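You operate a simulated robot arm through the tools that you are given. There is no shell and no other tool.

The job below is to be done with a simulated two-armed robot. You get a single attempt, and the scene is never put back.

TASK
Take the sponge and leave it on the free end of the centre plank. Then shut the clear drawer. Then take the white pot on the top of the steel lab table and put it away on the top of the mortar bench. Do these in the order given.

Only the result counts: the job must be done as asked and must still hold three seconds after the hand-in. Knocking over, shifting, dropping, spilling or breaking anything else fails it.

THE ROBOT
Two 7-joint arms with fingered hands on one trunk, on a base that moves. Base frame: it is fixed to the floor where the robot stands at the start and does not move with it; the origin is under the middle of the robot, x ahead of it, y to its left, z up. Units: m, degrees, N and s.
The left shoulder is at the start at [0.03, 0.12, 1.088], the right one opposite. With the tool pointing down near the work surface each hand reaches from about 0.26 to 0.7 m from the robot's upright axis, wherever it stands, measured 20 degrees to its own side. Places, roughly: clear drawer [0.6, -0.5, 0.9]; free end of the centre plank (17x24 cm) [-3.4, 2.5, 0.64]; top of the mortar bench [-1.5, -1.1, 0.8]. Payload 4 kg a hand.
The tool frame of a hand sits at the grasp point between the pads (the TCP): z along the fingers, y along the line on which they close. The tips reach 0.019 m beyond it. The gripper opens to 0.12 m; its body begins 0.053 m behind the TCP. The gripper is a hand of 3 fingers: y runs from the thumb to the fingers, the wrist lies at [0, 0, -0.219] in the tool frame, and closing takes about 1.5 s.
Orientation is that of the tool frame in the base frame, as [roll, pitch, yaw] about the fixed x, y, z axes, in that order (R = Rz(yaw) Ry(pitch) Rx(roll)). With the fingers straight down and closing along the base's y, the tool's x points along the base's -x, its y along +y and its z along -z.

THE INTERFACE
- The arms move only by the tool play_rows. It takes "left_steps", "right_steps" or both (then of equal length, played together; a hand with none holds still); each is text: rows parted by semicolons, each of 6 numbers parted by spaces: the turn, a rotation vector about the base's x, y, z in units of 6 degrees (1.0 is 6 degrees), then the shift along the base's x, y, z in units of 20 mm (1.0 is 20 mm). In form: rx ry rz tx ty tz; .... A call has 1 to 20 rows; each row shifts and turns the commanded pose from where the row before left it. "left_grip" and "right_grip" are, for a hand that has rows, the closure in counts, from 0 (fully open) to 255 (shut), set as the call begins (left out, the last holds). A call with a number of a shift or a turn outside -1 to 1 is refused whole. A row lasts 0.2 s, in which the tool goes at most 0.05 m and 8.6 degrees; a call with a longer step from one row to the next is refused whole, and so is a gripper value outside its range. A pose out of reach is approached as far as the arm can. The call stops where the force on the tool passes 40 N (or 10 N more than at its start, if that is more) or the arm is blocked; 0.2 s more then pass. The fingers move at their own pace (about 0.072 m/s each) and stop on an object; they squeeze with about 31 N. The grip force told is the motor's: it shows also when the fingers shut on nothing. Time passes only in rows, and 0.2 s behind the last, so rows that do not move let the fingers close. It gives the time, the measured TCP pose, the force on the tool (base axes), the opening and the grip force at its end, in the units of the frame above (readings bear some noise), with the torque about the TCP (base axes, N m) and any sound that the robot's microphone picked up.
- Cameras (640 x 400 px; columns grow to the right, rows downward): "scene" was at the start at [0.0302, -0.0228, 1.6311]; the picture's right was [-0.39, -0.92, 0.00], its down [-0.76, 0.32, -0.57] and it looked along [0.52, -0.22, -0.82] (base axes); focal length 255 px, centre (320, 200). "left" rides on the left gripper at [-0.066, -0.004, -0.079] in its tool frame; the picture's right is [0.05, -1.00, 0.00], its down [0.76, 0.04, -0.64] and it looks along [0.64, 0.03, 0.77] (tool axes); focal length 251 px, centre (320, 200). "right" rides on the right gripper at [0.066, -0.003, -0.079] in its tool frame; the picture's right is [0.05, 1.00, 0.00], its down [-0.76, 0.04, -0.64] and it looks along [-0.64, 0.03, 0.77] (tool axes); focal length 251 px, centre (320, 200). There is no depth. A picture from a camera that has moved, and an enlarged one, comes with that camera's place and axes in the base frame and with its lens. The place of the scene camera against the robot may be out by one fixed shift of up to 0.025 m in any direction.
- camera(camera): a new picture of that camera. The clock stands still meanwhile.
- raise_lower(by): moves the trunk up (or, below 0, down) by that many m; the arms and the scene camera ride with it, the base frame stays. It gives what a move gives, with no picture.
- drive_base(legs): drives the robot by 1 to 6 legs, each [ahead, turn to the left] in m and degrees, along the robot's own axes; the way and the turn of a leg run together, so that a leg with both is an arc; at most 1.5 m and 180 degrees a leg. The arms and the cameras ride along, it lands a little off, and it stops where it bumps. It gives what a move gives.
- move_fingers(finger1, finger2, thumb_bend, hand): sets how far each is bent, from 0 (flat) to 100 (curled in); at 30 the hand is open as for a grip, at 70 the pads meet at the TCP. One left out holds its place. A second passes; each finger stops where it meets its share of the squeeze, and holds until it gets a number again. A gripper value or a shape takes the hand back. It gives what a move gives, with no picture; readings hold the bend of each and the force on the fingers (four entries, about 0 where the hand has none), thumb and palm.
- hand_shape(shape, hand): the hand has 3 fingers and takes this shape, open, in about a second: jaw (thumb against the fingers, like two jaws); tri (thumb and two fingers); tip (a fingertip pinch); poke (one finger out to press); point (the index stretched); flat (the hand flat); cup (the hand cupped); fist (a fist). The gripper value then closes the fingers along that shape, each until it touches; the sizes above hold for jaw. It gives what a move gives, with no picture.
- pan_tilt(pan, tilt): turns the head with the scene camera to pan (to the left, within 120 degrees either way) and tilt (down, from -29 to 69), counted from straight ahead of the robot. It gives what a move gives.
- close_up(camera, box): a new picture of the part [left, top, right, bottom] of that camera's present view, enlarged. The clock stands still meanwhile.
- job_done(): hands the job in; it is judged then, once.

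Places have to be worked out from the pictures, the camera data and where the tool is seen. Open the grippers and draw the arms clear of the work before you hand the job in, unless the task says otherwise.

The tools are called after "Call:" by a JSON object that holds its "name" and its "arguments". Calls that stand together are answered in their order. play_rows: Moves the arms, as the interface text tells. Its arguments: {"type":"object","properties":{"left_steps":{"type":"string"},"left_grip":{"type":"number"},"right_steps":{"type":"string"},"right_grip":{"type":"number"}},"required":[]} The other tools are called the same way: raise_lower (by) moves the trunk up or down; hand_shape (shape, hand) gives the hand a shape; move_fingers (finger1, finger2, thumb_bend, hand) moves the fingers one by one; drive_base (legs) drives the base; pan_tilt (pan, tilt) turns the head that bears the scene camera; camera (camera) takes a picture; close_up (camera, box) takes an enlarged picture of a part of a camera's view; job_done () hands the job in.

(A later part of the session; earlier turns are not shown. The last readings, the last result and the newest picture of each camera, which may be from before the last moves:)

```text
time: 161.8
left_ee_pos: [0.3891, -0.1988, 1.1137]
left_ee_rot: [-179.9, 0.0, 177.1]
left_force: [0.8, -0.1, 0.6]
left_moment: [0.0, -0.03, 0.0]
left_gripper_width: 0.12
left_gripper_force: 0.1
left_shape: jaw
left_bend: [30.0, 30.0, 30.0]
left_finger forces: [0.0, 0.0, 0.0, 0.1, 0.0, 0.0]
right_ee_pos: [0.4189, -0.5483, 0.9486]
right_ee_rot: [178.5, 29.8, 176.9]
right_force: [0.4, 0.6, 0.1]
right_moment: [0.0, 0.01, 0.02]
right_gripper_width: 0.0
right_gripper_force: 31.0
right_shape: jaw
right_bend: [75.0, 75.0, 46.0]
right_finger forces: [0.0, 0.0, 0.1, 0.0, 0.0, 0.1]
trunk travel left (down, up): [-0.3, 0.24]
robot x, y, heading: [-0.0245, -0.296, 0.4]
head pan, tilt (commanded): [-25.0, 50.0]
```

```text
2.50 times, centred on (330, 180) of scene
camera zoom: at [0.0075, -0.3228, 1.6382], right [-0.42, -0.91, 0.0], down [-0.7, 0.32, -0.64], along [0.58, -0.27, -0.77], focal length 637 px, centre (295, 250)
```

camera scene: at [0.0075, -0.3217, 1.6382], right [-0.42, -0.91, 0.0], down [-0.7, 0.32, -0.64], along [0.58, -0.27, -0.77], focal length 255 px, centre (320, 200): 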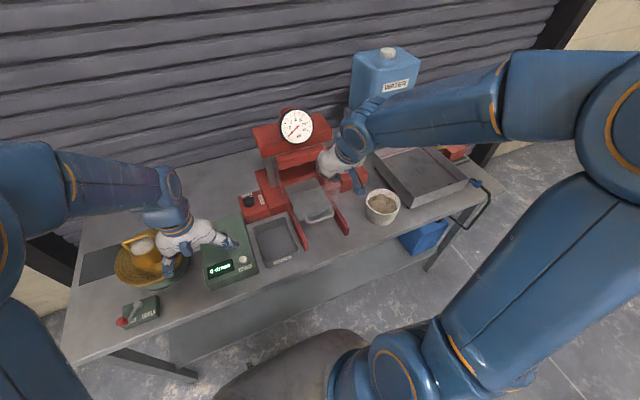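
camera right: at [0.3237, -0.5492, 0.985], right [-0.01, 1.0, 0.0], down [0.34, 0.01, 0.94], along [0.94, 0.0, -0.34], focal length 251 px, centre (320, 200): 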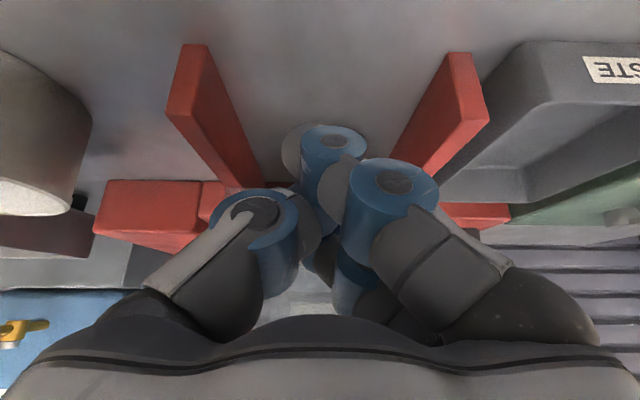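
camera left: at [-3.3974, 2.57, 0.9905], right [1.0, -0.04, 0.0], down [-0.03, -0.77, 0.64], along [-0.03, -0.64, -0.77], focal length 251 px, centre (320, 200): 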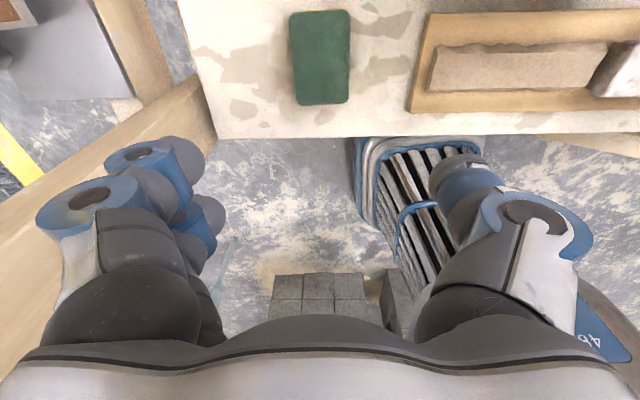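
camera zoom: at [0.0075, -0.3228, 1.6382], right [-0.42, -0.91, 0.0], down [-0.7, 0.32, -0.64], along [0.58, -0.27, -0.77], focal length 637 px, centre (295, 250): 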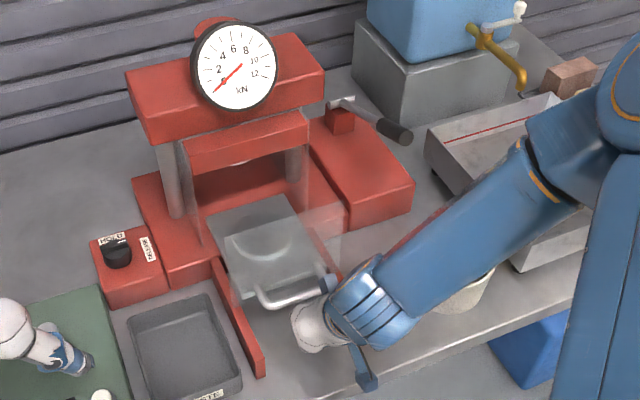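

The rails' inner faces are at y≈-0.614 and -0.475 with their tops at z≈0.905, and the finger bundle fits between them with ~2 cm each side. I lower to z≈0.887.

Call:
{"name": "play_rows", "arguments": {"right_steps": "0 0 0 0 0.1 -0.8; 0 0 0 0 0.1 -0.8; 0 0 0 0 0 -0.8; 0 0 0 0 0 -0.7; 0 0 0 0 0 0"}}

Call:
{"name": "camera", "arguments": {"camera": "right"}}

Call:
{"name": "close_up", "arguments": {"camera": "scene", "box": [230, 100, 430, 260]}}

```text
time: 163.0
left_ee_pos: [0.388, -0.1974, 1.1139]
left_ee_rot: [179.9, 0.0, 177.2]
left_force: [0.3, 0.8, -0.7]
left_moment: [-0.03, 0.01, -0.01]
left_gripper_width: 0.12
left_gripper_force: 0.0
left_shape: jaw
left_bend: [30.0, 30.0, 30.0]
left_finger forces: [0.0, 0.0, 0.0, 0.0, 0.0, 0.0]
right_ee_pos: [0.4175, -0.5421, 0.8875]
right_ee_rot: [178.5, 29.9, 176.9]
right_force: [0.3, 0.0, 0.2]
right_moment: [-0.01, 0.01, 0.0]
right_gripper_width: 0.0001
right_gripper_force: 31.7
right_shape: jaw
right_bend: [75.0, 75.0, 46.0]
right_finger forces: [0.0, 0.1, 0.0, 0.0, 0.0, 0.1]
trunk travel left (down, up): [-0.3, 0.24]
robot x, y, heading: [-0.029, -0.2964, 0.2]
head pan, tilt (commanded): [-25.0, 50.0]
```

```text
taken
camera right: at [0.323, -0.5442, 0.9235], right [-0.01, 1.0, 0.0], down [0.34, 0.01, 0.94], along [0.94, 0.0, -0.34], focal length 251 px, centre (320, 200)
```

right: 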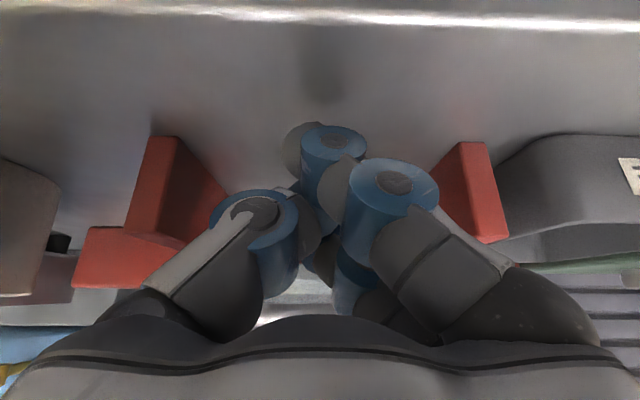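

```text
2.50 times, centred on (330, 180) of scene
camera zoom: at [0.0069, -0.322, 1.6383], right [-0.42, -0.91, 0.0], down [-0.7, 0.32, -0.64], along [0.58, -0.27, -0.77], focal length 637 px, centre (295, 250)
```

zoom: 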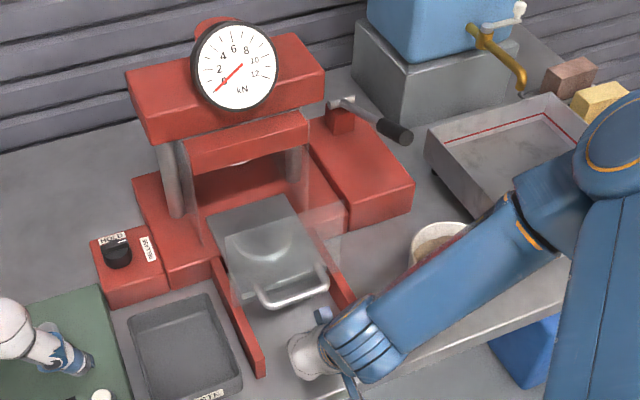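

Everything is clear between the rails. I now push slowly in +x, watching the force.

Call:
{"name": "play_rows", "arguments": {"right_steps": "0 0 0 0.5 0 0; 0 0 0 0.5 0 0; 0 0 0 0.5 0 0; 0 0 0 0.5 0 0; 0 0 0 0.5 0 0; 0 0 0 0.4 0 0; 0 0 0 0.4 0 0"}}

Call:
{"name": "camera", "arguments": {"camera": "right"}}

Call:
{"name": "close_up", "arguments": {"camera": "scene", "box": [230, 100, 430, 260]}}

```text
time: 164.6
left_ee_pos: [0.3881, -0.1973, 1.1129]
left_ee_rot: [180.0, 0.0, 177.2]
left_force: [0.4, 0.2, -0.3]
left_moment: [0.02, -0.01, 0.01]
left_gripper_width: 0.1198
left_gripper_force: 0.1
left_shape: jaw
left_bend: [30.0, 30.0, 30.0]
left_finger forces: [0.0, 0.1, 0.0, 0.0, 0.0, 0.0]
right_ee_pos: [0.4856, -0.5437, 0.8866]
right_ee_rot: [178.6, 29.8, 176.9]
right_force: [-1.2, -0.1, -0.2]
right_moment: [-0.01, -0.01, 0.01]
right_gripper_width: 0.0001
right_gripper_force: 30.9
right_shape: jaw
right_bend: [75.0, 75.0, 46.0]
right_finger forces: [0.0, 0.3, 0.0, 0.0, 0.0, 0.0]
trunk travel left (down, up): [-0.3, 0.24]
robot x, y, heading: [-0.0256, -0.2945, 0.4]
head pan, tilt (commanded): [-25.0, 50.0]
```

```text
taken
camera right: at [0.39, -0.5455, 0.9229], right [0.0, 1.0, -0.01], down [0.34, 0.01, 0.94], along [0.94, 0.0, -0.34], focal length 251 px, centre (320, 200)
```

right: 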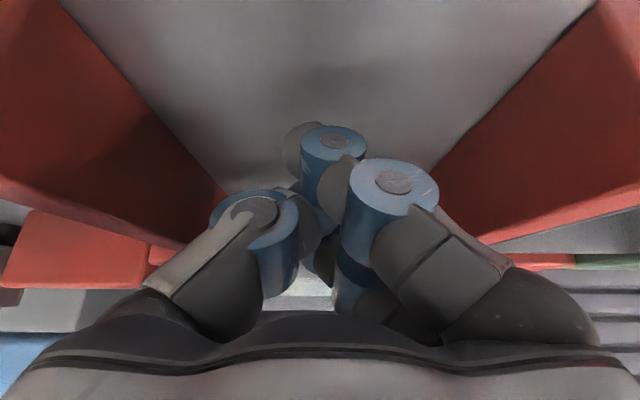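

```text
2.50 times, centred on (330, 180) of scene
camera zoom: at [0.0074, -0.3221, 1.6382], right [-0.42, -0.91, 0.0], down [-0.7, 0.32, -0.64], along [0.58, -0.27, -0.77], focal length 637 px, centre (295, 250)
```

zoom: 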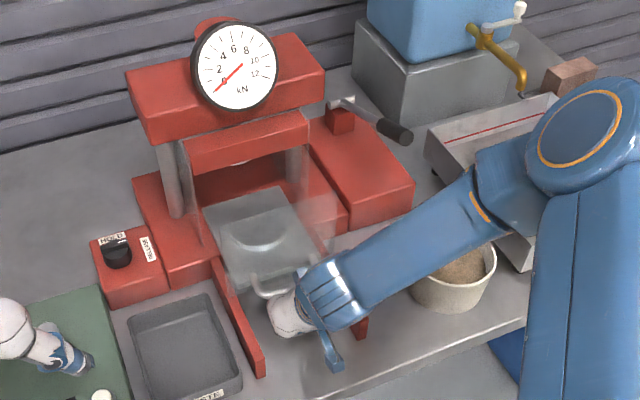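

The handle is just being touched and the drawer starts to slide with almost no force. I keep pushing in 8 mm rows.

Call:
{"name": "play_rows", "arguments": {"right_steps": "0 0 0 0.4 0 0; 0 0 0 0.4 0 0; 0 0 0 0.4 0 0; 0 0 0 0.4 0 0; 0 0 0 0.4 0 0; 0 0 0 0.4 0 0"}}

Call:
{"name": "close_up", "arguments": {"camera": "scene", "box": [230, 100, 430, 260]}}

```text
time: 166.0
left_ee_pos: [0.388, -0.1982, 1.1124]
left_ee_rot: [180.0, -0.1, 177.1]
left_force: [-0.2, 0.3, -0.5]
left_moment: [0.0, 0.0, 0.01]
left_gripper_width: 0.1198
left_gripper_force: 0.0
left_shape: jaw
left_bend: [30.0, 30.0, 30.0]
left_finger forces: [0.0, 0.1, 0.0, 0.0, 0.1, 0.0]
right_ee_pos: [0.5337, -0.5451, 0.8869]
right_ee_rot: [178.5, 29.9, 176.8]
right_force: [-0.1, -0.7, -1.7]
right_moment: [0.01, 0.0, -0.02]
right_gripper_width: 0.0001
right_gripper_force: 31.0
right_shape: jaw
right_bend: [75.0, 75.0, 46.0]
right_finger forces: [0.0, 0.4, 0.1, 0.0, 0.0, 0.0]
trunk travel left (down, up): [-0.3, 0.24]
robot x, y, heading: [-0.0272, -0.2943, 0.3]
head pan, tilt (commanded): [-25.0, 50.0]
```

```text
2.50 times, centred on (330, 180) of scene
camera zoom: at [0.0074, -0.3221, 1.6382], right [-0.42, -0.91, 0.0], down [-0.7, 0.32, -0.64], along [0.58, -0.27, -0.77], focal length 637 px, centre (295, 250)
```

zoom: 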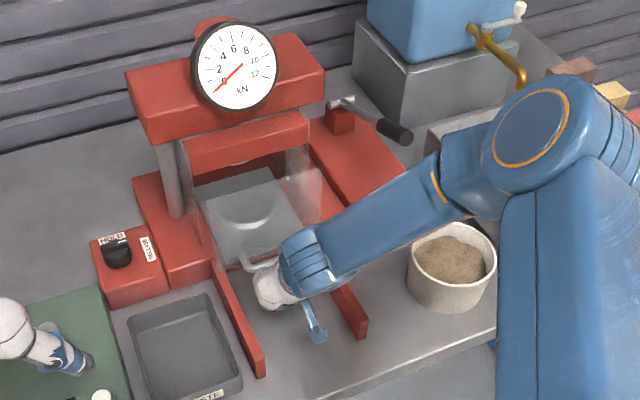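

The drawer follows with almost no resistance. I continue pushing.

Call:
{"name": "play_rows", "arguments": {"right_steps": "0 0 0 0.4 0 0; 0 0 0 0.4 0 0; 0 0 0 0.4 0 0; 0 0 0 0.4 0 0; 0 0 0 0.3 0 0; 0 0 0 0.3 0 0"}}

Call:
{"name": "close_up", "arguments": {"camera": "scene", "box": [230, 100, 430, 260]}}

```text
time: 167.4
left_ee_pos: [0.3893, -0.1977, 1.1132]
left_ee_rot: [-180.0, 0.0, 177.1]
left_force: [0.8, -0.4, 0.6]
left_moment: [0.0, 0.0, -0.02]
left_gripper_width: 0.1201
left_gripper_force: 0.1
left_shape: jaw
left_bend: [30.0, 30.0, 30.0]
left_finger forces: [0.0, 0.1, 0.1, 0.0, 0.1, 0.1]
right_ee_pos: [0.5776, -0.5443, 0.886]
right_ee_rot: [178.5, 29.9, 176.7]
right_force: [-1.2, 1.2, 0.1]
right_moment: [-0.01, -0.01, 0.01]
right_gripper_width: 0.0
right_gripper_force: 30.5
right_shape: jaw
right_bend: [75.0, 75.0, 46.0]
right_finger forces: [0.0, 0.0, 0.1, 0.0, 0.1, 0.0]
trunk travel left (down, up): [-0.3, 0.24]
robot x, y, heading: [-0.031, -0.2937, 0.3]
head pan, tilt (commanded): [-25.0, 50.0]
```

```text
2.50 times, centred on (330, 180) of scene
camera zoom: at [0.0074, -0.3221, 1.6382], right [-0.42, -0.91, 0.0], down [-0.7, 0.32, -0.64], along [0.58, -0.27, -0.77], focal length 637 px, centre (295, 250)
```

zoom: 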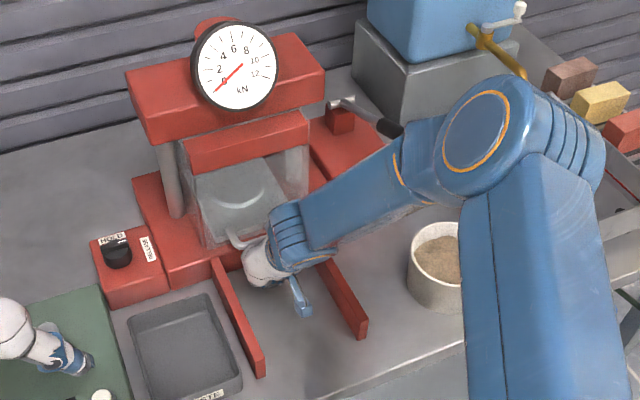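

The drawer is nearly in; I push on in small steps to find the end stop.

Call:
{"name": "play_rows", "arguments": {"right_steps": "0 0 0 0.25 0 0; 0 0 0 0.25 0 0; 0 0 0 0 0 0"}}

Call:
{"name": "close_up", "arguments": {"camera": "scene", "box": [260, 120, 360, 230]}}

Call:
{"name": "camera", "arguments": {"camera": "right"}}

```text
time: 168.2
left_ee_pos: [0.3867, -0.1987, 1.1137]
left_ee_rot: [-180.0, 0.1, 177.1]
left_force: [-0.4, 0.2, 0.0]
left_moment: [0.01, -0.02, -0.03]
left_gripper_width: 0.12
left_gripper_force: 0.1
left_shape: jaw
left_bend: [30.0, 30.0, 30.0]
left_finger forces: [0.0, 0.0, 0.0, 0.0, 0.0, 0.0]
right_ee_pos: [0.5856, -0.5452, 0.8855]
right_ee_rot: [178.6, 29.8, 176.9]
right_force: [-21.8, -2.6, -5.0]
right_moment: [-0.06, -1.02, 0.63]
right_gripper_width: 0.0
right_gripper_force: 30.8
right_shape: jaw
right_bend: [75.0, 75.0, 46.0]
right_finger forces: [0.0, 21.0, 0.0, 0.0, 0.1, 0.0]
trunk travel left (down, up): [-0.3, 0.24]
robot x, y, heading: [-0.0294, -0.2934, 0.3]
head pan, tilt (commanded): [-25.0, 50.0]
```

```text
3.64 times, centred on (310, 175) of scene
camera zoom: at [0.004, -0.3225, 1.6383], right [-0.42, -0.91, 0.0], down [-0.69, 0.32, -0.64], along [0.58, -0.27, -0.77], focal length 926 px, centre (356, 291)
```

zoom: 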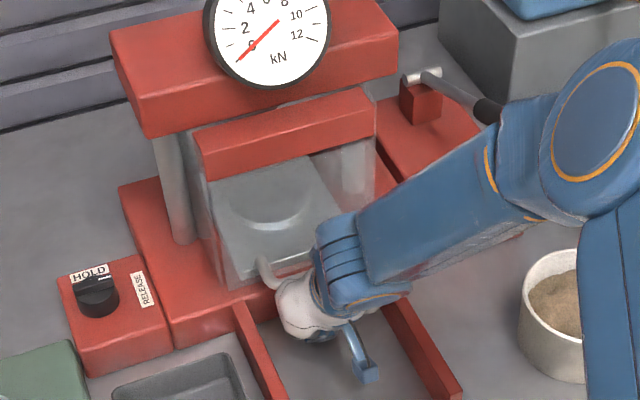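

```text
taken
camera right: at [0.4885, -0.5461, 0.9217], right [-0.01, 1.0, 0.0], down [0.35, 0.01, 0.94], along [0.94, 0.0, -0.35], focal length 251 px, centre (320, 200)
```

right: 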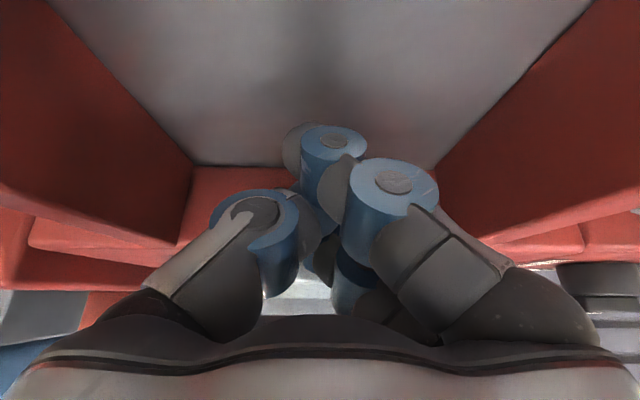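

A 22 N resistance appeared at x≈0.586, but my fingertips may be meeting the red base rather than the drawer's stop. I back off and take a look at the drawer.

Call:
{"name": "play_rows", "arguments": {"right_steps": "0 0 0 -0.5 0 0; 0 0 0 -1 0 0; 0 0 0 -1 0 0; 0 0 0 -1 0 0; 0 0 0 -1 0 0; 0 0 0 -1 0 0; 0 0 0 -1 0 0; 0 0 0 -1 0 0; 0 0 0 -1 0 0; 0 0 0 -1 0 0"}}

Call:
{"name": "close_up", "arguments": {"camera": "scene", "box": [230, 100, 390, 240]}}

Call:
{"name": "camera", "arguments": {"camera": "right"}}

```text
time: 170.4
left_ee_pos: [0.3879, -0.1972, 1.1133]
left_ee_rot: [180.0, 0.0, 177.2]
left_force: [0.6, -0.2, 0.4]
left_moment: [0.02, 0.01, -0.01]
left_gripper_width: 0.1199
left_gripper_force: 0.2
left_shape: jaw
left_bend: [30.0, 30.0, 30.0]
left_finger forces: [0.0, 0.0, 0.1, 0.0, 0.0, 0.0]
right_ee_pos: [0.3971, -0.544, 0.8874]
right_ee_rot: [178.5, 29.9, 176.9]
right_force: [0.0, -0.2, -0.3]
right_moment: [0.0, -0.04, -0.01]
right_gripper_width: 0.0001
right_gripper_force: 30.9
right_shape: jaw
right_bend: [75.0, 75.0, 46.0]
right_finger forces: [0.1, 0.1, 0.0, 0.1, 0.0, 0.1]
trunk travel left (down, up): [-0.3, 0.24]
robot x, y, heading: [-0.0284, -0.2963, 0.7]
head pan, tilt (commanded): [-25.0, 50.0]
```

```text
2.86 times, centred on (310, 170) of scene
camera zoom: at [0.0067, -0.3224, 1.6383], right [-0.42, -0.91, 0.0], down [-0.7, 0.32, -0.64], along [0.58, -0.27, -0.77], focal length 728 px, centre (349, 286)
```

zoom: 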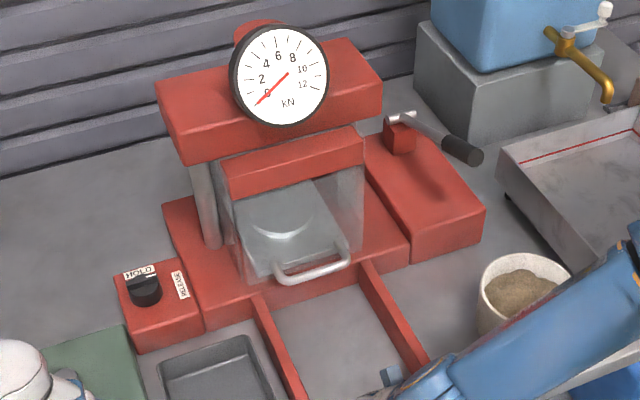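

```text
taken
camera right: at [0.3017, -0.5459, 0.9227], right [-0.01, 1.0, 0.0], down [0.34, 0.01, 0.94], along [0.94, 0.0, -0.34], focal length 251 px, centre (320, 200)
```

right: 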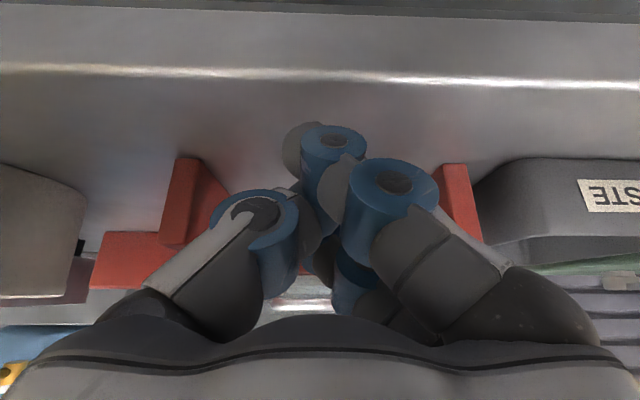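

The drawer looks home: the clear panel is now under the red cross-bar. I zoom further to check for any remaining gap.

Call:
{"name": "close_up", "arguments": {"camera": "scene", "box": [270, 130, 340, 190]}}

```text
6.67 times, centred on (305, 160) of scene
camera zoom: at [0.0067, -0.3224, 1.6383], right [-0.42, -0.91, 0.0], down [-0.7, 0.32, -0.64], along [0.58, -0.27, -0.77], focal length 1698 px, centre (420, 467)
```

zoom: 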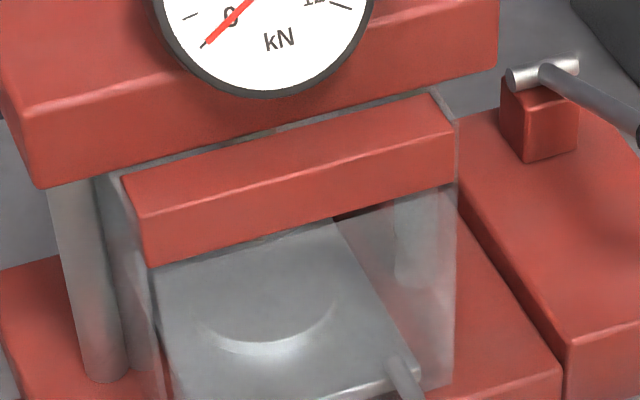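

To be certain, I push again slightly higher (fingertips above the red base's top at z≈0.90) against the handle/panel.

Call:
{"name": "play_rows", "arguments": {"right_steps": "0 0 0 0 0 0.8; 0 0 0 0 0 0.8; 0 0 0 0 0 0.8; 0 0 0 1 0 0; 0 0 0 1 0 0; 0 0 0 1 0 0; 0 0 0 1 0 0; 0 0 0 1 0 0; 0 0 0 1 0 0; 0 0 0 1 0 0; 0 0 0 0.5 0 0; 0 0 0 0.5 0 0"}}

Call:
{"name": "close_up", "arguments": {"camera": "scene", "box": [230, 100, 390, 240]}}

Call:
{"name": "camera", "arguments": {"camera": "right"}}

```text
time: 173.0
left_ee_pos: [0.3886, -0.1977, 1.113]
left_ee_rot: [-179.9, 0.0, 177.1]
left_force: [0.7, 0.2, 0.5]
left_moment: [0.03, -0.01, -0.01]
left_gripper_width: 0.1198
left_gripper_force: 0.1
left_shape: jaw
left_bend: [30.0, 30.0, 30.0]
left_finger forces: [0.1, 0.0, 0.0, 0.0, 0.0, 0.0]
right_ee_pos: [0.5576, -0.5435, 0.9349]
right_ee_rot: [178.4, 29.8, 176.7]
right_force: [-0.7, 0.4, 0.3]
right_moment: [0.0, -0.03, 0.0]
right_gripper_width: 0.0
right_gripper_force: 31.3
right_shape: jaw
right_bend: [75.0, 75.0, 46.0]
right_finger forces: [0.0, 0.1, 0.1, 0.1, 0.1, 0.0]
trunk travel left (down, up): [-0.3, 0.24]
robot x, y, heading: [-0.0287, -0.2973, 0.1]
head pan, tilt (commanded): [-25.0, 50.0]
```

```text
2.86 times, centred on (310, 170) of scene
camera zoom: at [0.0076, -0.3219, 1.6382], right [-0.42, -0.91, 0.0], down [-0.7, 0.32, -0.64], along [0.58, -0.27, -0.77], focal length 728 px, centre (349, 286)
```

zoom: 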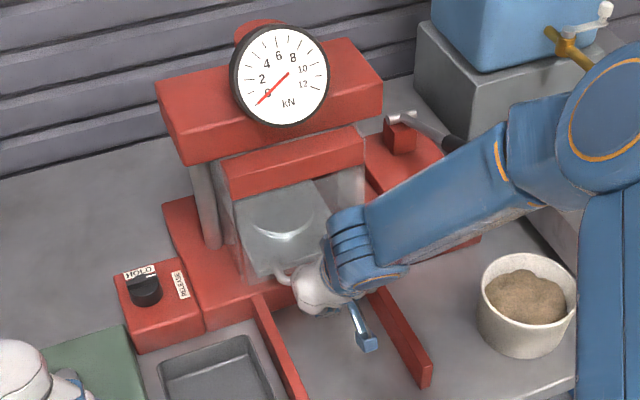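

```text
taken
camera right: at [0.4618, -0.5452, 0.9718], right [0.0, 1.0, 0.0], down [0.34, 0.01, 0.94], along [0.94, 0.0, -0.34], focal length 251 px, centre (320, 200)
```

right: 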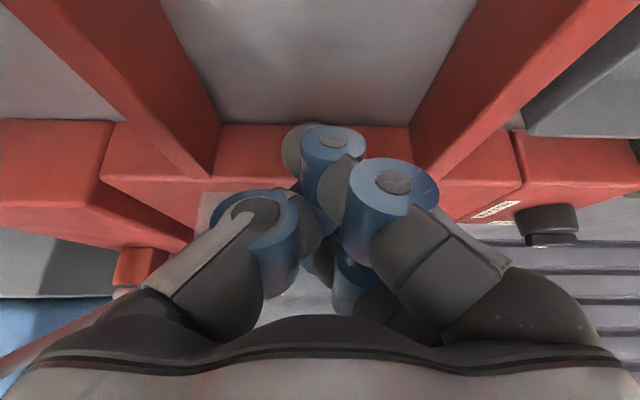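

Red base front is at x≈0.62, top z≈0.897, so the fingers now pass above it. I push on slowly in 5 mm rows.

Call:
{"name": "play_rows", "arguments": {"right_steps": "0 0 0 0.25 0 0; 0 0 0 0.25 0 0; 0 0 0 0.25 0 0; 0 0 0 0.25 0 0; 0 0 0 0 0 0"}}

Call:
{"name": "play_rows", "arguments": {"right_steps": "0 0 0 0.25 0 0; 0 0 0 0.25 0 0; 0 0 0 0 0 0"}}

```text
time: 173.8
left_ee_pos: [0.3867, -0.1971, 1.1145]
left_ee_rot: [-180.0, 0.2, 177.1]
left_force: [0.9, -0.6, -0.6]
left_moment: [0.01, -0.02, 0.02]
left_gripper_width: 0.12
left_gripper_force: 0.0
left_shape: jaw
left_bend: [30.0, 30.0, 30.0]
left_finger forces: [0.1, 0.0, 0.0, 0.0, 0.0, 0.1]
right_ee_pos: [0.5604, -0.5415, 0.9301]
right_ee_rot: [178.3, 28.9, 176.8]
right_force: [-21.2, 2.0, 0.1]
right_moment: [0.04, -0.04, -0.06]
right_gripper_width: 0.0001
right_gripper_force: 30.8
right_shape: jaw
right_bend: [75.0, 76.0, 46.0]
right_finger forces: [0.0, 24.3, 0.0, 0.0, 0.0, 0.0]
trunk travel left (down, up): [-0.3, 0.24]
robot x, y, heading: [-0.0259, -0.2969, 0.1]
head pan, tilt (commanded): [-25.0, 50.0]
stopped in row 3 (right hand): the force on the tool passed its limit at 44 N (the readings are from after the stop); the commanded pose is now the measured one
```

```text
time: 174.3
left_ee_pos: [0.3856, -0.1963, 1.1132]
left_ee_rot: [-179.9, 0.1, 177.1]
left_force: [0.1, 0.4, 0.4]
left_moment: [-0.01, 0.02, -0.02]
left_gripper_width: 0.12
left_gripper_force: 0.2
left_shape: jaw
left_bend: [30.0, 30.0, 30.0]
left_finger forces: [0.0, 0.0, 0.0, 0.1, 0.0, 0.0]
right_ee_pos: [0.5636, -0.5396, 0.9271]
right_ee_rot: [178.2, 28.1, 176.8]
right_force: [-26.9, 4.1, 7.2]
right_moment: [-0.12, -0.43, -0.16]
right_gripper_width: 0.0
right_gripper_force: 30.9
right_shape: jaw
right_bend: [75.0, 78.0, 46.0]
right_finger forces: [0.1, 30.1, 0.0, 0.0, 0.0, 0.0]
trunk travel left (down, up): [-0.3, 0.24]
robot x, y, heading: [-0.0289, -0.2932, 0.3]
head pan, tilt (commanded): [-25.0, 50.0]
stopped in row 2 (right hand): the force on the tool passed its limit at 45 N (the readings are from after the stop); the commanded pose is now the measured one
```

The handle resists with over 40 N and does not move, so the drawer is at its stop. I back the hand off along -x and check the drawer again.

Call:
{"name": "play_rows", "arguments": {"right_steps": "0 0 0 -0.3 0 0; 0 0 0 -0.7 0 0; 0 0 0 -1 0 0; 0 0 0 -1 0 0; 0 0 0 -1 0 0; 0 0 0 -1 0 0; 0 0 0 -1 0 0; 0 0 0 -1 0 0; 0 0 0 -1 0 0; 0 0 0 -1 0 0; 0 0 0 0 0 1; 0 0 0 0 0 1; 0 0 0 0 0 1; 0 0 0 0 0 1; 0 0 0 0 0 1; 0 0 0 0 0 1; 0 0 0 0 0 1; 0 0 0 0 0 1; 0 0 0 0 0 1; 0 0 0 0 0 1"}}

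Call:
{"name": "close_up", "arguments": {"camera": "scene", "box": [230, 100, 430, 240]}}

Call:
{"name": "camera", "arguments": {"camera": "right"}}

```text
time: 178.5
left_ee_pos: [0.3879, -0.1978, 1.1126]
left_ee_rot: [-179.9, 0.0, 177.1]
left_force: [-1.1, 0.3, 0.4]
left_moment: [-0.01, 0.0, 0.0]
left_gripper_width: 0.12
left_gripper_force: 0.0
left_shape: jaw
left_bend: [30.0, 30.0, 30.0]
left_finger forces: [0.0, 0.0, 0.0, 0.0, 0.0, 0.0]
right_ee_pos: [0.3869, -0.5405, 1.13]
right_ee_rot: [178.2, 28.5, 176.7]
right_force: [0.0, -0.5, 0.6]
right_moment: [0.02, 0.0, -0.01]
right_gripper_width: 0.0
right_gripper_force: 31.2
right_shape: jaw
right_bend: [75.0, 76.0, 46.0]
right_finger forces: [0.0, 0.0, 0.0, 0.0, 0.1, 0.1]
trunk travel left (down, up): [-0.3, 0.24]
robot x, y, heading: [-0.0268, -0.295, -0.1]
head pan, tilt (commanded): [-25.0, 50.0]
```

```text
2.86 times, centred on (330, 170) of scene
camera zoom: at [0.0061, -0.3218, 1.6383], right [-0.42, -0.91, 0.0], down [-0.7, 0.32, -0.64], along [0.58, -0.27, -0.77], focal length 728 px, centre (291, 286)
```

zoom: 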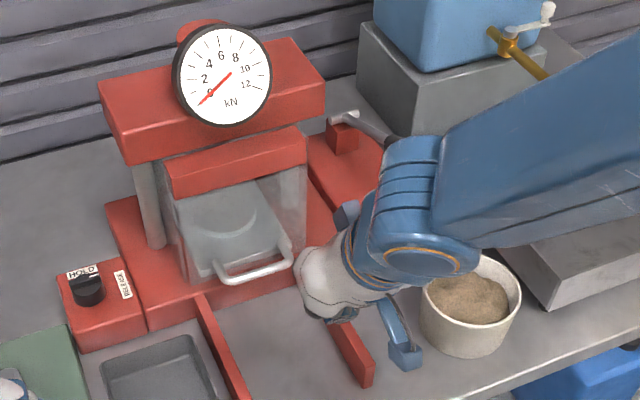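

```text
taken
camera right: at [0.2931, -0.5425, 1.1668], right [0.0, 1.0, 0.0], down [0.36, 0.0, 0.93], along [0.93, 0.0, -0.36], focal length 251 px, centre (320, 200)
```

right: 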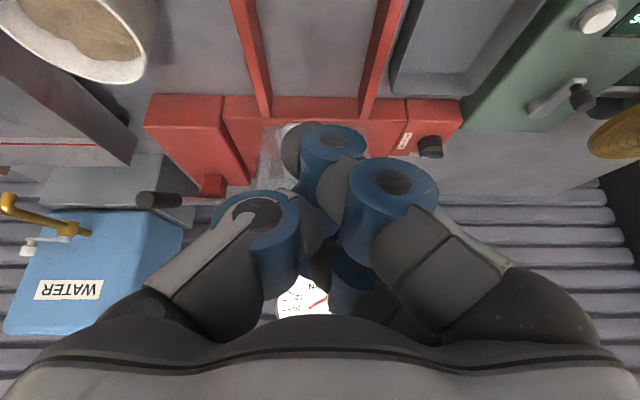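

The drawer hasn't moved from its stop – shut. Next the pot at about (0.456, -0.786): my robot needs to stand further right (y≈-0.55), so first I set the right hand upright again, then back off and shift sideways.

Call:
{"name": "play_rows", "arguments": {"right_steps": "0 0.95 0 0 0 0.7; 0 0.95 0 0 0 0.7; 0 0.95 0 0 0 0.7; 0 0.95 0 0 0 0.7; 0 0.95 0 0 0 0.7; 0 0 0 0 0 0; 0 0 0 0 0 0; 0 0 0 0 0 0; 0 0 0 0 0 0", "right_grip": 0}}

Call:
{"name": "drive_base", "arguments": {"legs": [[-0.25, 0]]}}

Call:
{"name": "drive_base", "arguments": {"legs": [[0, 20]]}}

Call:
{"name": "drive_base", "arguments": {"legs": [[0, 20]]}}

Call:
{"name": "drive_base", "arguments": {"legs": [[-0.4, 0]]}}

```text
time: 180.5
left_ee_pos: [0.3879, -0.1973, 1.1144]
left_ee_rot: [180.0, 0.1, 177.0]
left_force: [-0.6, 0.4, -0.3]
left_moment: [0.01, -0.02, -0.03]
left_gripper_width: 0.1202
left_gripper_force: 0.0
left_shape: jaw
left_bend: [30.0, 30.0, 30.0]
left_finger forces: [0.1, 0.0, 0.0, 0.0, 0.1, 0.1]
right_ee_pos: [0.3874, -0.5408, 1.1984]
right_ee_rot: [179.8, 0.0, 177.1]
right_force: [0.1, 0.5, 0.5]
right_moment: [-0.03, 0.0, -0.01]
right_gripper_width: 0.1199
right_gripper_force: 0.0
right_shape: jaw
right_bend: [30.0, 30.0, 30.0]
right_finger forces: [0.1, 0.0, 0.1, 0.0, 0.0, 0.0]
trunk travel left (down, up): [-0.3, 0.24]
robot x, y, heading: [-0.0305, -0.2967, 0.4]
head pan, tilt (commanded): [-25.0, 50.0]
```

```text
time: 182.3
left_ee_pos: [0.1326, -0.1995, 1.1135]
left_ee_rot: [179.9, 0.0, 177.0]
left_force: [-0.7, -0.7, 0.1]
left_moment: [-0.03, -0.04, 0.04]
left_gripper_width: 0.12
left_gripper_force: 0.0
left_shape: jaw
left_bend: [30.0, 30.0, 30.0]
left_finger forces: [0.1, 0.1, 0.0, 0.0, 0.1, 0.0]
right_ee_pos: [0.133, -0.5425, 1.1979]
right_ee_rot: [179.8, 0.1, 177.0]
right_force: [0.3, -1.0, 0.2]
right_moment: [0.01, -0.01, 0.0]
right_gripper_width: 0.1202
right_gripper_force: 0.1
right_shape: jaw
right_bend: [30.0, 30.0, 30.0]
right_finger forces: [0.1, 0.1, 0.1, 0.0, 0.0, 0.1]
trunk travel left (down, up): [-0.3, 0.24]
robot x, y, heading: [-0.2836, -0.295, 0.0]
head pan, tilt (commanded): [-25.0, 50.0]
```

```text
time: 183.8
left_ee_pos: [0.0712, -0.0629, 1.1137]
left_ee_rot: [179.9, 0.0, -162.5]
left_force: [-0.6, -0.2, -0.2]
left_moment: [0.03, 0.01, -0.01]
left_gripper_width: 0.1198
left_gripper_force: 0.0
left_shape: jaw
left_bend: [30.0, 30.0, 30.0]
left_finger forces: [0.0, 0.0, 0.0, 0.1, 0.1, 0.1]
right_ee_pos: [0.1899, -0.3831, 1.1984]
right_ee_rot: [179.8, 0.1, -162.5]
right_force: [-0.5, 1.3, 0.0]
right_moment: [0.02, -0.02, 0.0]
right_gripper_width: 0.1201
right_gripper_force: 0.1
right_shape: jaw
right_bend: [30.0, 30.0, 30.0]
right_finger forces: [0.0, 0.0, 0.1, 0.0, 0.0, 0.0]
trunk travel left (down, up): [-0.3, 0.24]
robot x, y, heading: [-0.2764, -0.3222, 20.2]
head pan, tilt (commanded): [-25.0, 50.0]
```

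```text
time: 185.3
left_ee_pos: [-0.0393, 0.0395, 1.1139]
left_ee_rot: [180.0, 0.0, -142.7]
left_force: [0.0, 0.5, 0.4]
left_moment: [0.0, -0.02, 0.03]
left_gripper_width: 0.1201
left_gripper_force: 0.0
left_shape: jaw
left_bend: [30.0, 30.0, 30.0]
left_finger forces: [0.0, 0.0, 0.0, 0.1, 0.0, 0.0]
right_ee_pos: [0.1812, -0.2226, 1.1991]
right_ee_rot: [179.8, 0.0, -142.8]
right_force: [-0.8, 0.0, 0.0]
right_moment: [-0.01, -0.03, 0.01]
right_gripper_width: 0.1199
right_gripper_force: 0.0
right_shape: jaw
right_bend: [30.0, 30.0, 30.0]
right_finger forces: [0.1, 0.1, 0.1, 0.0, 0.1, 0.0]
trunk travel left (down, up): [-0.3, 0.24]
robot x, y, heading: [-0.2644, -0.3404, 40.2]
head pan, tilt (commanded): [-25.0, 50.0]
```

```text
time: 187.8
left_ee_pos: [-0.3452, -0.2146, 1.114]
left_ee_rot: [-179.9, 0.0, -142.4]
left_force: [-0.5, 0.1, 0.1]
left_moment: [0.0, -0.02, -0.02]
left_gripper_width: 0.1199
left_gripper_force: 0.1
left_shape: jaw
left_bend: [30.0, 30.0, 30.0]
left_finger forces: [0.1, 0.0, 0.0, 0.0, 0.0, 0.1]
right_ee_pos: [-0.122, -0.4755, 1.1977]
right_ee_rot: [179.8, 0.0, -142.2]
right_force: [-0.8, 0.0, -0.4]
right_moment: [0.01, 0.04, 0.03]
right_gripper_width: 0.1199
right_gripper_force: 0.1
right_shape: jaw
right_bend: [30.0, 30.0, 30.0]
right_finger forces: [0.0, 0.0, 0.0, 0.0, 0.0, 0.1]
trunk travel left (down, up): [-0.3, 0.24]
robot x, y, heading: [-0.565, -0.5901, 40.6]
head pan, tilt (commanded): [-25.0, 50.0]
```

Robot is at (-0.565, -0.59), heading 40°. I turn right back to face the bench.

Call:
{"name": "drive_base", "arguments": {"legs": [[0, -20]]}}

Call:
{"name": "drive_base", "arguments": {"legs": [[0, -20.5]]}}

Call:
{"name": "drive_base", "arguments": {"legs": [[0.4, 0]]}}

Call:
{"name": "pan_tilt", "arguments": {"pan": -15, "tilt": 45}}

Call:
{"name": "camera", "arguments": {"camera": "scene"}}

```text
time: 189.3
left_ee_pos: [-0.2263, -0.3114, 1.1131]
left_ee_rot: [180.0, -0.1, -162.1]
left_force: [-0.5, -0.3, -0.2]
left_moment: [-0.01, 0.01, 0.0]
left_gripper_width: 0.1199
left_gripper_force: 0.1
left_shape: jaw
left_bend: [30.0, 30.0, 30.0]
left_finger forces: [0.1, 0.0, 0.1, 0.0, 0.0, 0.0]
right_ee_pos: [-0.104, -0.6335, 1.1978]
right_ee_rot: [179.7, 0.0, -162.1]
right_force: [0.2, 0.0, 0.0]
right_moment: [-0.01, 0.02, -0.01]
right_gripper_width: 0.1198
right_gripper_force: 0.1
right_shape: jaw
right_bend: [30.0, 30.0, 30.0]
right_finger forces: [0.1, 0.0, 0.1, 0.1, 0.0, 0.0]
trunk travel left (down, up): [-0.3, 0.24]
robot x, y, heading: [-0.5693, -0.5731, 20.4]
head pan, tilt (commanded): [-25.0, 50.0]
```

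```text
time: 190.8
left_ee_pos: [-0.1544, -0.4504, 1.1129]
left_ee_rot: [-179.9, -0.2, 177.2]
left_force: [-0.1, -0.6, -0.2]
left_moment: [-0.02, 0.0, 0.02]
left_gripper_width: 0.12
left_gripper_force: 0.0
left_shape: jaw
left_bend: [30.0, 30.0, 30.0]
left_finger forces: [0.1, 0.1, 0.1, 0.0, 0.1, 0.0]
right_ee_pos: [-0.1538, -0.7951, 1.1975]
right_ee_rot: [179.8, -0.1, 177.2]
right_force: [0.0, -0.4, -0.5]
right_moment: [-0.01, 0.02, 0.03]
right_gripper_width: 0.1198
right_gripper_force: 0.1
right_shape: jaw
right_bend: [30.0, 30.0, 30.0]
right_finger forces: [0.0, 0.0, 0.0, 0.1, 0.0, 0.1]
trunk travel left (down, up): [-0.3, 0.24]
robot x, y, heading: [-0.5706, -0.5491, -0.1]
head pan, tilt (commanded): [-25.0, 50.0]
```

```text
time: 193.3
left_ee_pos: [0.2492, -0.4546, 1.1133]
left_ee_rot: [-180.0, -0.1, 177.0]
left_force: [0.2, 0.1, 0.5]
left_moment: [-0.02, -0.01, 0.0]
left_gripper_width: 0.1199
left_gripper_force: 0.1
left_shape: jaw
left_bend: [30.0, 30.0, 30.0]
left_finger forces: [0.1, 0.1, 0.1, 0.1, 0.0, 0.0]
right_ee_pos: [0.2465, -0.7987, 1.1977]
right_ee_rot: [179.8, 0.0, 177.0]
right_force: [1.6, 0.0, -0.2]
right_moment: [0.01, -0.01, 0.02]
right_gripper_width: 0.1202
right_gripper_force: 0.0
right_shape: jaw
right_bend: [30.0, 30.0, 30.0]
right_finger forces: [0.1, 0.0, 0.0, 0.0, 0.0, 0.1]
trunk travel left (down, up): [-0.3, 0.24]
robot x, y, heading: [-0.1671, -0.5492, -0.7]
head pan, tilt (commanded): [-25.0, 50.0]
```

```text
time: 194.0
left_ee_pos: [0.2469, -0.4551, 1.113]
left_ee_rot: [-179.9, 0.0, 177.2]
left_force: [0.6, 0.2, 1.1]
left_moment: [-0.01, 0.01, -0.01]
left_gripper_width: 0.1201
left_gripper_force: 0.1
left_shape: jaw
left_bend: [30.0, 30.0, 30.0]
left_finger forces: [0.1, 0.0, 0.0, 0.1, 0.1, 0.1]
right_ee_pos: [0.2473, -0.7972, 1.1974]
right_ee_rot: [179.8, 0.0, 177.0]
right_force: [0.1, -0.3, -0.3]
right_moment: [-0.02, 0.0, 0.0]
right_gripper_width: 0.1201
right_gripper_force: 0.1
right_shape: jaw
right_bend: [30.0, 30.0, 30.0]
right_finger forces: [0.0, 0.1, 0.0, 0.1, 0.0, 0.0]
trunk travel left (down, up): [-0.3, 0.24]
robot x, y, heading: [-0.1654, -0.5504, -0.3]
head pan, tilt (commanded): [-15.0, 45.0]
```

```text
taken
camera scene: at [-0.1249, -0.5679, 1.6451], right [-0.27, -0.96, 0.0], down [-0.68, 0.19, -0.71], along [0.68, -0.19, -0.71], focal length 255 px, centre (320, 200)
```

scene: 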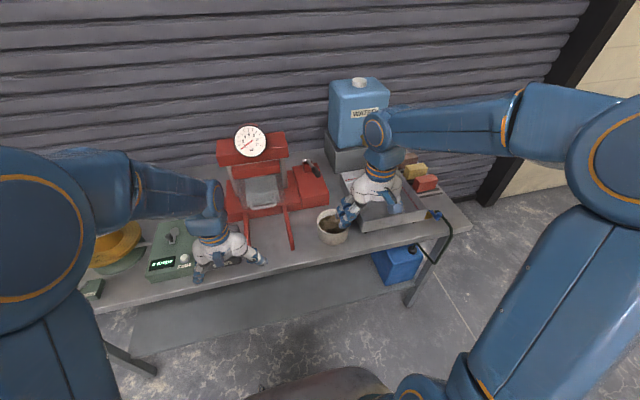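

I move 0.12 m forward and bring the right hand above the pot for a precise look with its camera.

Call:
{"name": "drive_base", "arguments": {"legs": [[0.12, 0]]}}

Call:
{"name": "camera", "arguments": {"camera": "right"}}

```text
time: 195.2
left_ee_pos: [0.3713, -0.4562, 1.1132]
left_ee_rot: [-179.9, -0.1, 177.0]
left_force: [-0.1, -0.1, 0.5]
left_moment: [0.01, 0.01, 0.01]
left_gripper_width: 0.1201
left_gripper_force: 0.1
left_shape: jaw
left_bend: [30.0, 30.0, 30.0]
left_finger forces: [0.0, 0.0, 0.0, 0.1, 0.1, 0.0]
right_ee_pos: [0.3699, -0.7996, 1.1973]
right_ee_rot: [179.8, -0.1, 177.0]
right_force: [0.5, -0.2, -1.0]
right_moment: [-0.04, -0.01, 0.0]
right_gripper_width: 0.1202
right_gripper_force: 0.0
right_shape: jaw
right_bend: [30.0, 30.0, 30.0]
right_finger forces: [0.0, 0.0, 0.0, 0.1, 0.0, 0.0]
trunk travel left (down, up): [-0.3, 0.24]
robot x, y, heading: [-0.0447, -0.5541, -0.6]
head pan, tilt (commanded): [-15.0, 45.0]
```

```text
taken
camera right: at [0.3058, -0.8005, 1.2771], right [0.0, 1.0, 0.0], down [0.77, 0.0, 0.64], along [0.64, 0.0, -0.77], focal length 251 px, centre (320, 200)
```

right: 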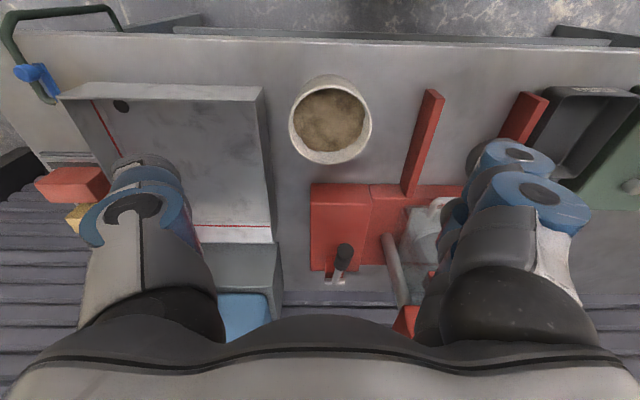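

Two hand-camera views put the pot's rim centre at about (0.439, -0.786, 0.955) with an outer diameter ≈0.111 m. The steel tray's side is only ~4 cm from the pot, so I'd rather close along x. I take a close-up to confirm the surroundings.

Call:
{"name": "close_up", "arguments": {"camera": "scene", "box": [260, 130, 480, 290]}}

Call:
{"name": "close_up", "arguments": {"camera": "right", "box": [230, 40, 430, 200]}}

```text
2.50 times, centred on (370, 210) of scene
camera zoom: at [-0.0011, -0.5691, 1.6451], right [-0.27, -0.96, 0.0], down [-0.68, 0.19, -0.71], along [0.68, -0.19, -0.71], focal length 637 px, centre (195, 175)
```

zoom: 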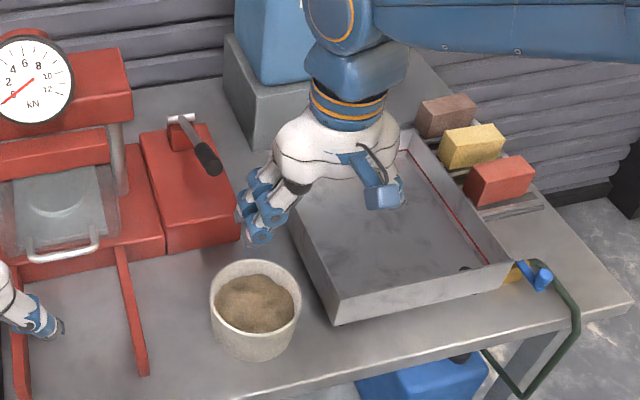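

```text
2.50 times, centred on (330, 120) of right
camera zoom: at [0.3058, -0.8005, 1.2771], right [0.0, 1.0, 0.0], down [0.77, 0.0, 0.64], along [0.64, 0.0, -0.77], focal length 629 px, centre (295, 400)
```

zoom: 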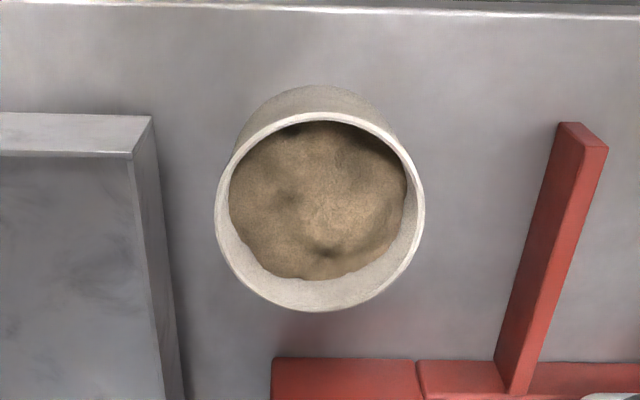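

The pot's neighbours: tray wall at y≈-0.876, press box from x≈0.58. I rotate the right hand 90° so it closes along x (thumb on my side, fingers behind), and centre it above the pot.

Call:
{"name": "play_rows", "arguments": {"right_steps": "0 0 -1 0.215 0.046 0; 0 0 -1 0.215 0.046 0; 0 0 -1 0.215 0.046 0; 0 0 -1 0.215 0.046 0; 0 0 -1 0.215 0.046 0; 0 0 -1 0.215 0.046 0; 0 0 -1 0.215 0.046 0; 0 0 -1 0.215 0.046 0; 0 0 -1 0.215 0.046 0; 0 0 -1 0.215 0.046 0; 0 0 -1 0.215 0.046 0; 0 0 -1 0.215 0.046 0; 0 0 -1 0.215 0.046 0; 0 0 -1 0.215 0.046 0; 0 0 -1 0.215 0.046 0", "right_grip": 0}}

Call:
{"name": "camera", "arguments": {"camera": "right"}}

Call:
{"name": "camera", "arguments": {"camera": "scene"}}

```text
time: 198.4
left_ee_pos: [0.3706, -0.4558, 1.1117]
left_ee_rot: [-179.8, -0.1, 177.0]
left_force: [-0.1, 0.1, 0.3]
left_moment: [-0.01, 0.04, 0.01]
left_gripper_width: 0.1196
left_gripper_force: 0.0
left_shape: jaw
left_bend: [30.0, 30.0, 30.0]
left_finger forces: [0.1, 0.1, 0.0, 0.0, 0.0, 0.1]
right_ee_pos: [0.4343, -0.7851, 1.1984]
right_ee_rot: [179.8, 0.1, 86.9]
right_force: [-0.8, -0.1, -0.3]
right_moment: [-0.03, 0.01, -0.03]
right_gripper_width: 0.1202
right_gripper_force: 0.1
right_shape: jaw
right_bend: [30.0, 30.0, 30.0]
right_finger forces: [0.0, 0.0, 0.0, 0.1, 0.0, 0.0]
trunk travel left (down, up): [-0.3, 0.24]
robot x, y, heading: [-0.0452, -0.5521, -0.5]
head pan, tilt (commanded): [-15.0, 45.0]
```

```text
taken
camera right: at [0.4356, -0.7201, 1.2781], right [1.0, 0.0, 0.0], down [0.0, -0.76, 0.64], along [0.0, -0.64, -0.76], focal length 251 px, centre (320, 200)
```

right: 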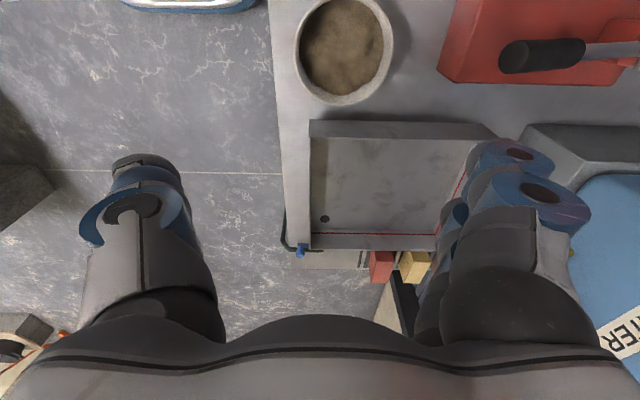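

```text
taken
camera scene: at [-0.0021, -0.5689, 1.6451], right [-0.27, -0.96, 0.0], down [-0.68, 0.19, -0.71], along [0.68, -0.19, -0.71], focal length 255 px, centre (320, 200)
```

scene: 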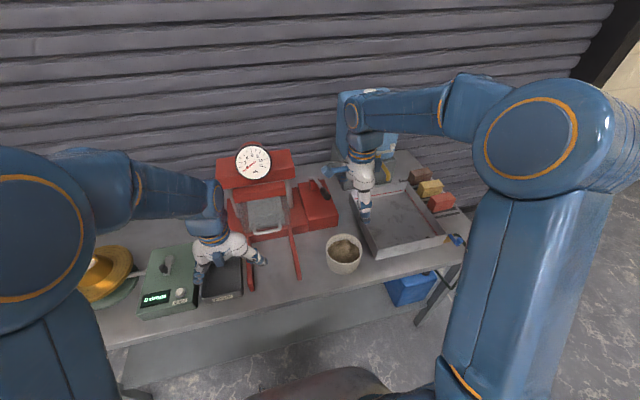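

The rotation worked (yaw 87°). My diameter estimate depends on the rim height, so I descend to z≈1.06 for a closer, better-conditioned look.

Call:
{"name": "play_rows", "arguments": {"right_steps": "0 0 0 0.5 0 -1; 0 0 0 0.5 0 -1; 0 0 0 0 0 -1; 0 0 0 0 0 -1; 0 0 0 0 0 -1; 0 0 0 0 0 -1; 0 0 0 0 0 -1"}}

Call:
{"name": "camera", "arguments": {"camera": "right"}}

Call:
{"name": "close_up", "arguments": {"camera": "scene", "box": [280, 150, 440, 290]}}

```text
time: 200.0
left_ee_pos: [0.3705, -0.4559, 1.1134]
left_ee_rot: [-179.9, -0.2, 176.9]
left_force: [0.1, 0.3, -0.3]
left_moment: [0.03, -0.01, 0.0]
left_gripper_width: 0.12
left_gripper_force: 0.1
left_shape: jaw
left_bend: [30.0, 30.0, 30.0]
left_finger forces: [0.0, 0.1, 0.0, 0.1, 0.1, 0.1]
right_ee_pos: [0.4544, -0.7857, 1.0576]
right_ee_rot: [179.9, 0.0, 87.0]
right_force: [-0.2, 0.7, -1.1]
right_moment: [0.01, 0.03, 0.0]
right_gripper_width: 0.1204
right_gripper_force: 0.0
right_shape: jaw
right_bend: [30.0, 30.0, 30.0]
right_finger forces: [0.0, 0.0, 0.0, 0.0, 0.0, 0.1]
trunk travel left (down, up): [-0.3, 0.24]
robot x, y, heading: [-0.0477, -0.55, -0.5]
head pan, tilt (commanded): [-15.0, 45.0]
```

```text
taken
camera right: at [0.4557, -0.7205, 1.1373], right [1.0, 0.0, 0.0], down [0.0, -0.76, 0.64], along [0.0, -0.64, -0.76], focal length 251 px, centre (320, 200)
```

right: 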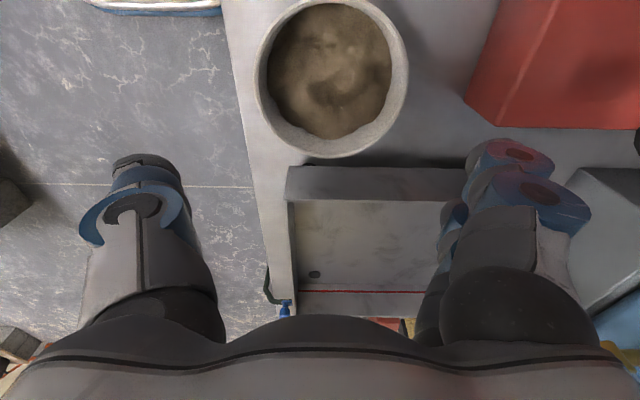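

```text
2.86 times, centred on (360, 220) of scene
camera zoom: at [-0.0019, -0.5692, 1.6451], right [-0.27, -0.96, 0.0], down [-0.68, 0.19, -0.71], along [0.68, -0.19, -0.71], focal length 728 px, centre (206, 143)
```

zoom: 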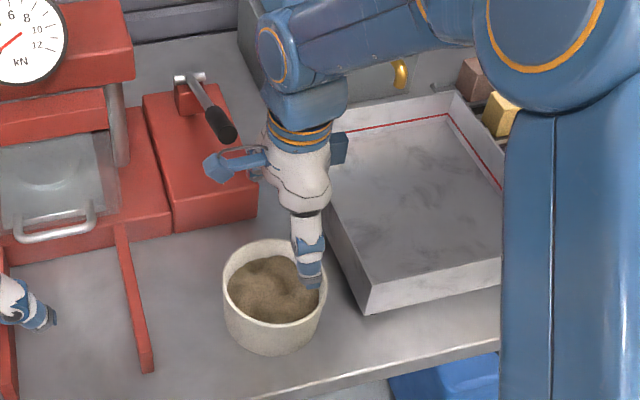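

Comparing the two heights gives the rim at z≈0.931, outer diameter ≈0.116 m, centre (0.464, -0.783). That is barely inside the 0.12 m opening, so I try spreading the fingers a bit wider.

Call:
{"name": "move_fingers", "arguments": {"hand": "right", "finger1": 20, "finger2": 20, "thumb_bend": 20}}

Call:
{"name": "camera", "arguments": {"camera": "right"}}

```text
time: 201.0
left_ee_pos: [0.3694, -0.4564, 1.1129]
left_ee_rot: [-180.0, 0.0, 177.1]
left_force: [-0.1, -1.2, -0.1]
left_moment: [0.0, -0.02, -0.01]
left_gripper_width: 0.1203
left_gripper_force: 0.0
left_shape: jaw
left_bend: [30.0, 30.0, 30.0]
left_finger forces: [0.0, 0.1, 0.0, 0.0, 0.0, 0.0]
right_ee_pos: [0.4542, -0.7858, 1.0586]
right_ee_rot: [179.9, 0.1, 87.0]
right_force: [0.9, -0.5, -0.4]
right_moment: [-0.02, 0.0, -0.01]
right_gripper_width: 0.143
right_gripper_force: 0.1
right_shape: fingers
right_bend: [20.0, 20.0, 20.0]
right_finger forces: [0.0, 0.0, 0.0, 0.1, 0.0, 0.1]
trunk travel left (down, up): [-0.3, 0.24]
robot x, y, heading: [-0.0483, -0.5512, -0.7]
head pan, tilt (commanded): [-15.0, 45.0]
```

```text
taken
camera right: at [0.4555, -0.7203, 1.1377], right [1.0, 0.0, 0.0], down [0.0, -0.76, 0.64], along [0.0, -0.64, -0.76], focal length 251 px, centre (320, 200)
```

right: 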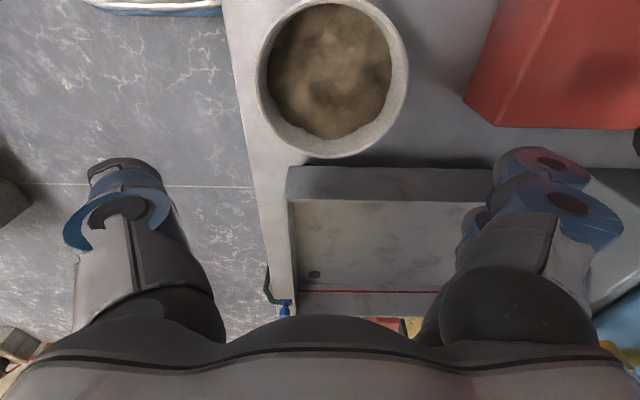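

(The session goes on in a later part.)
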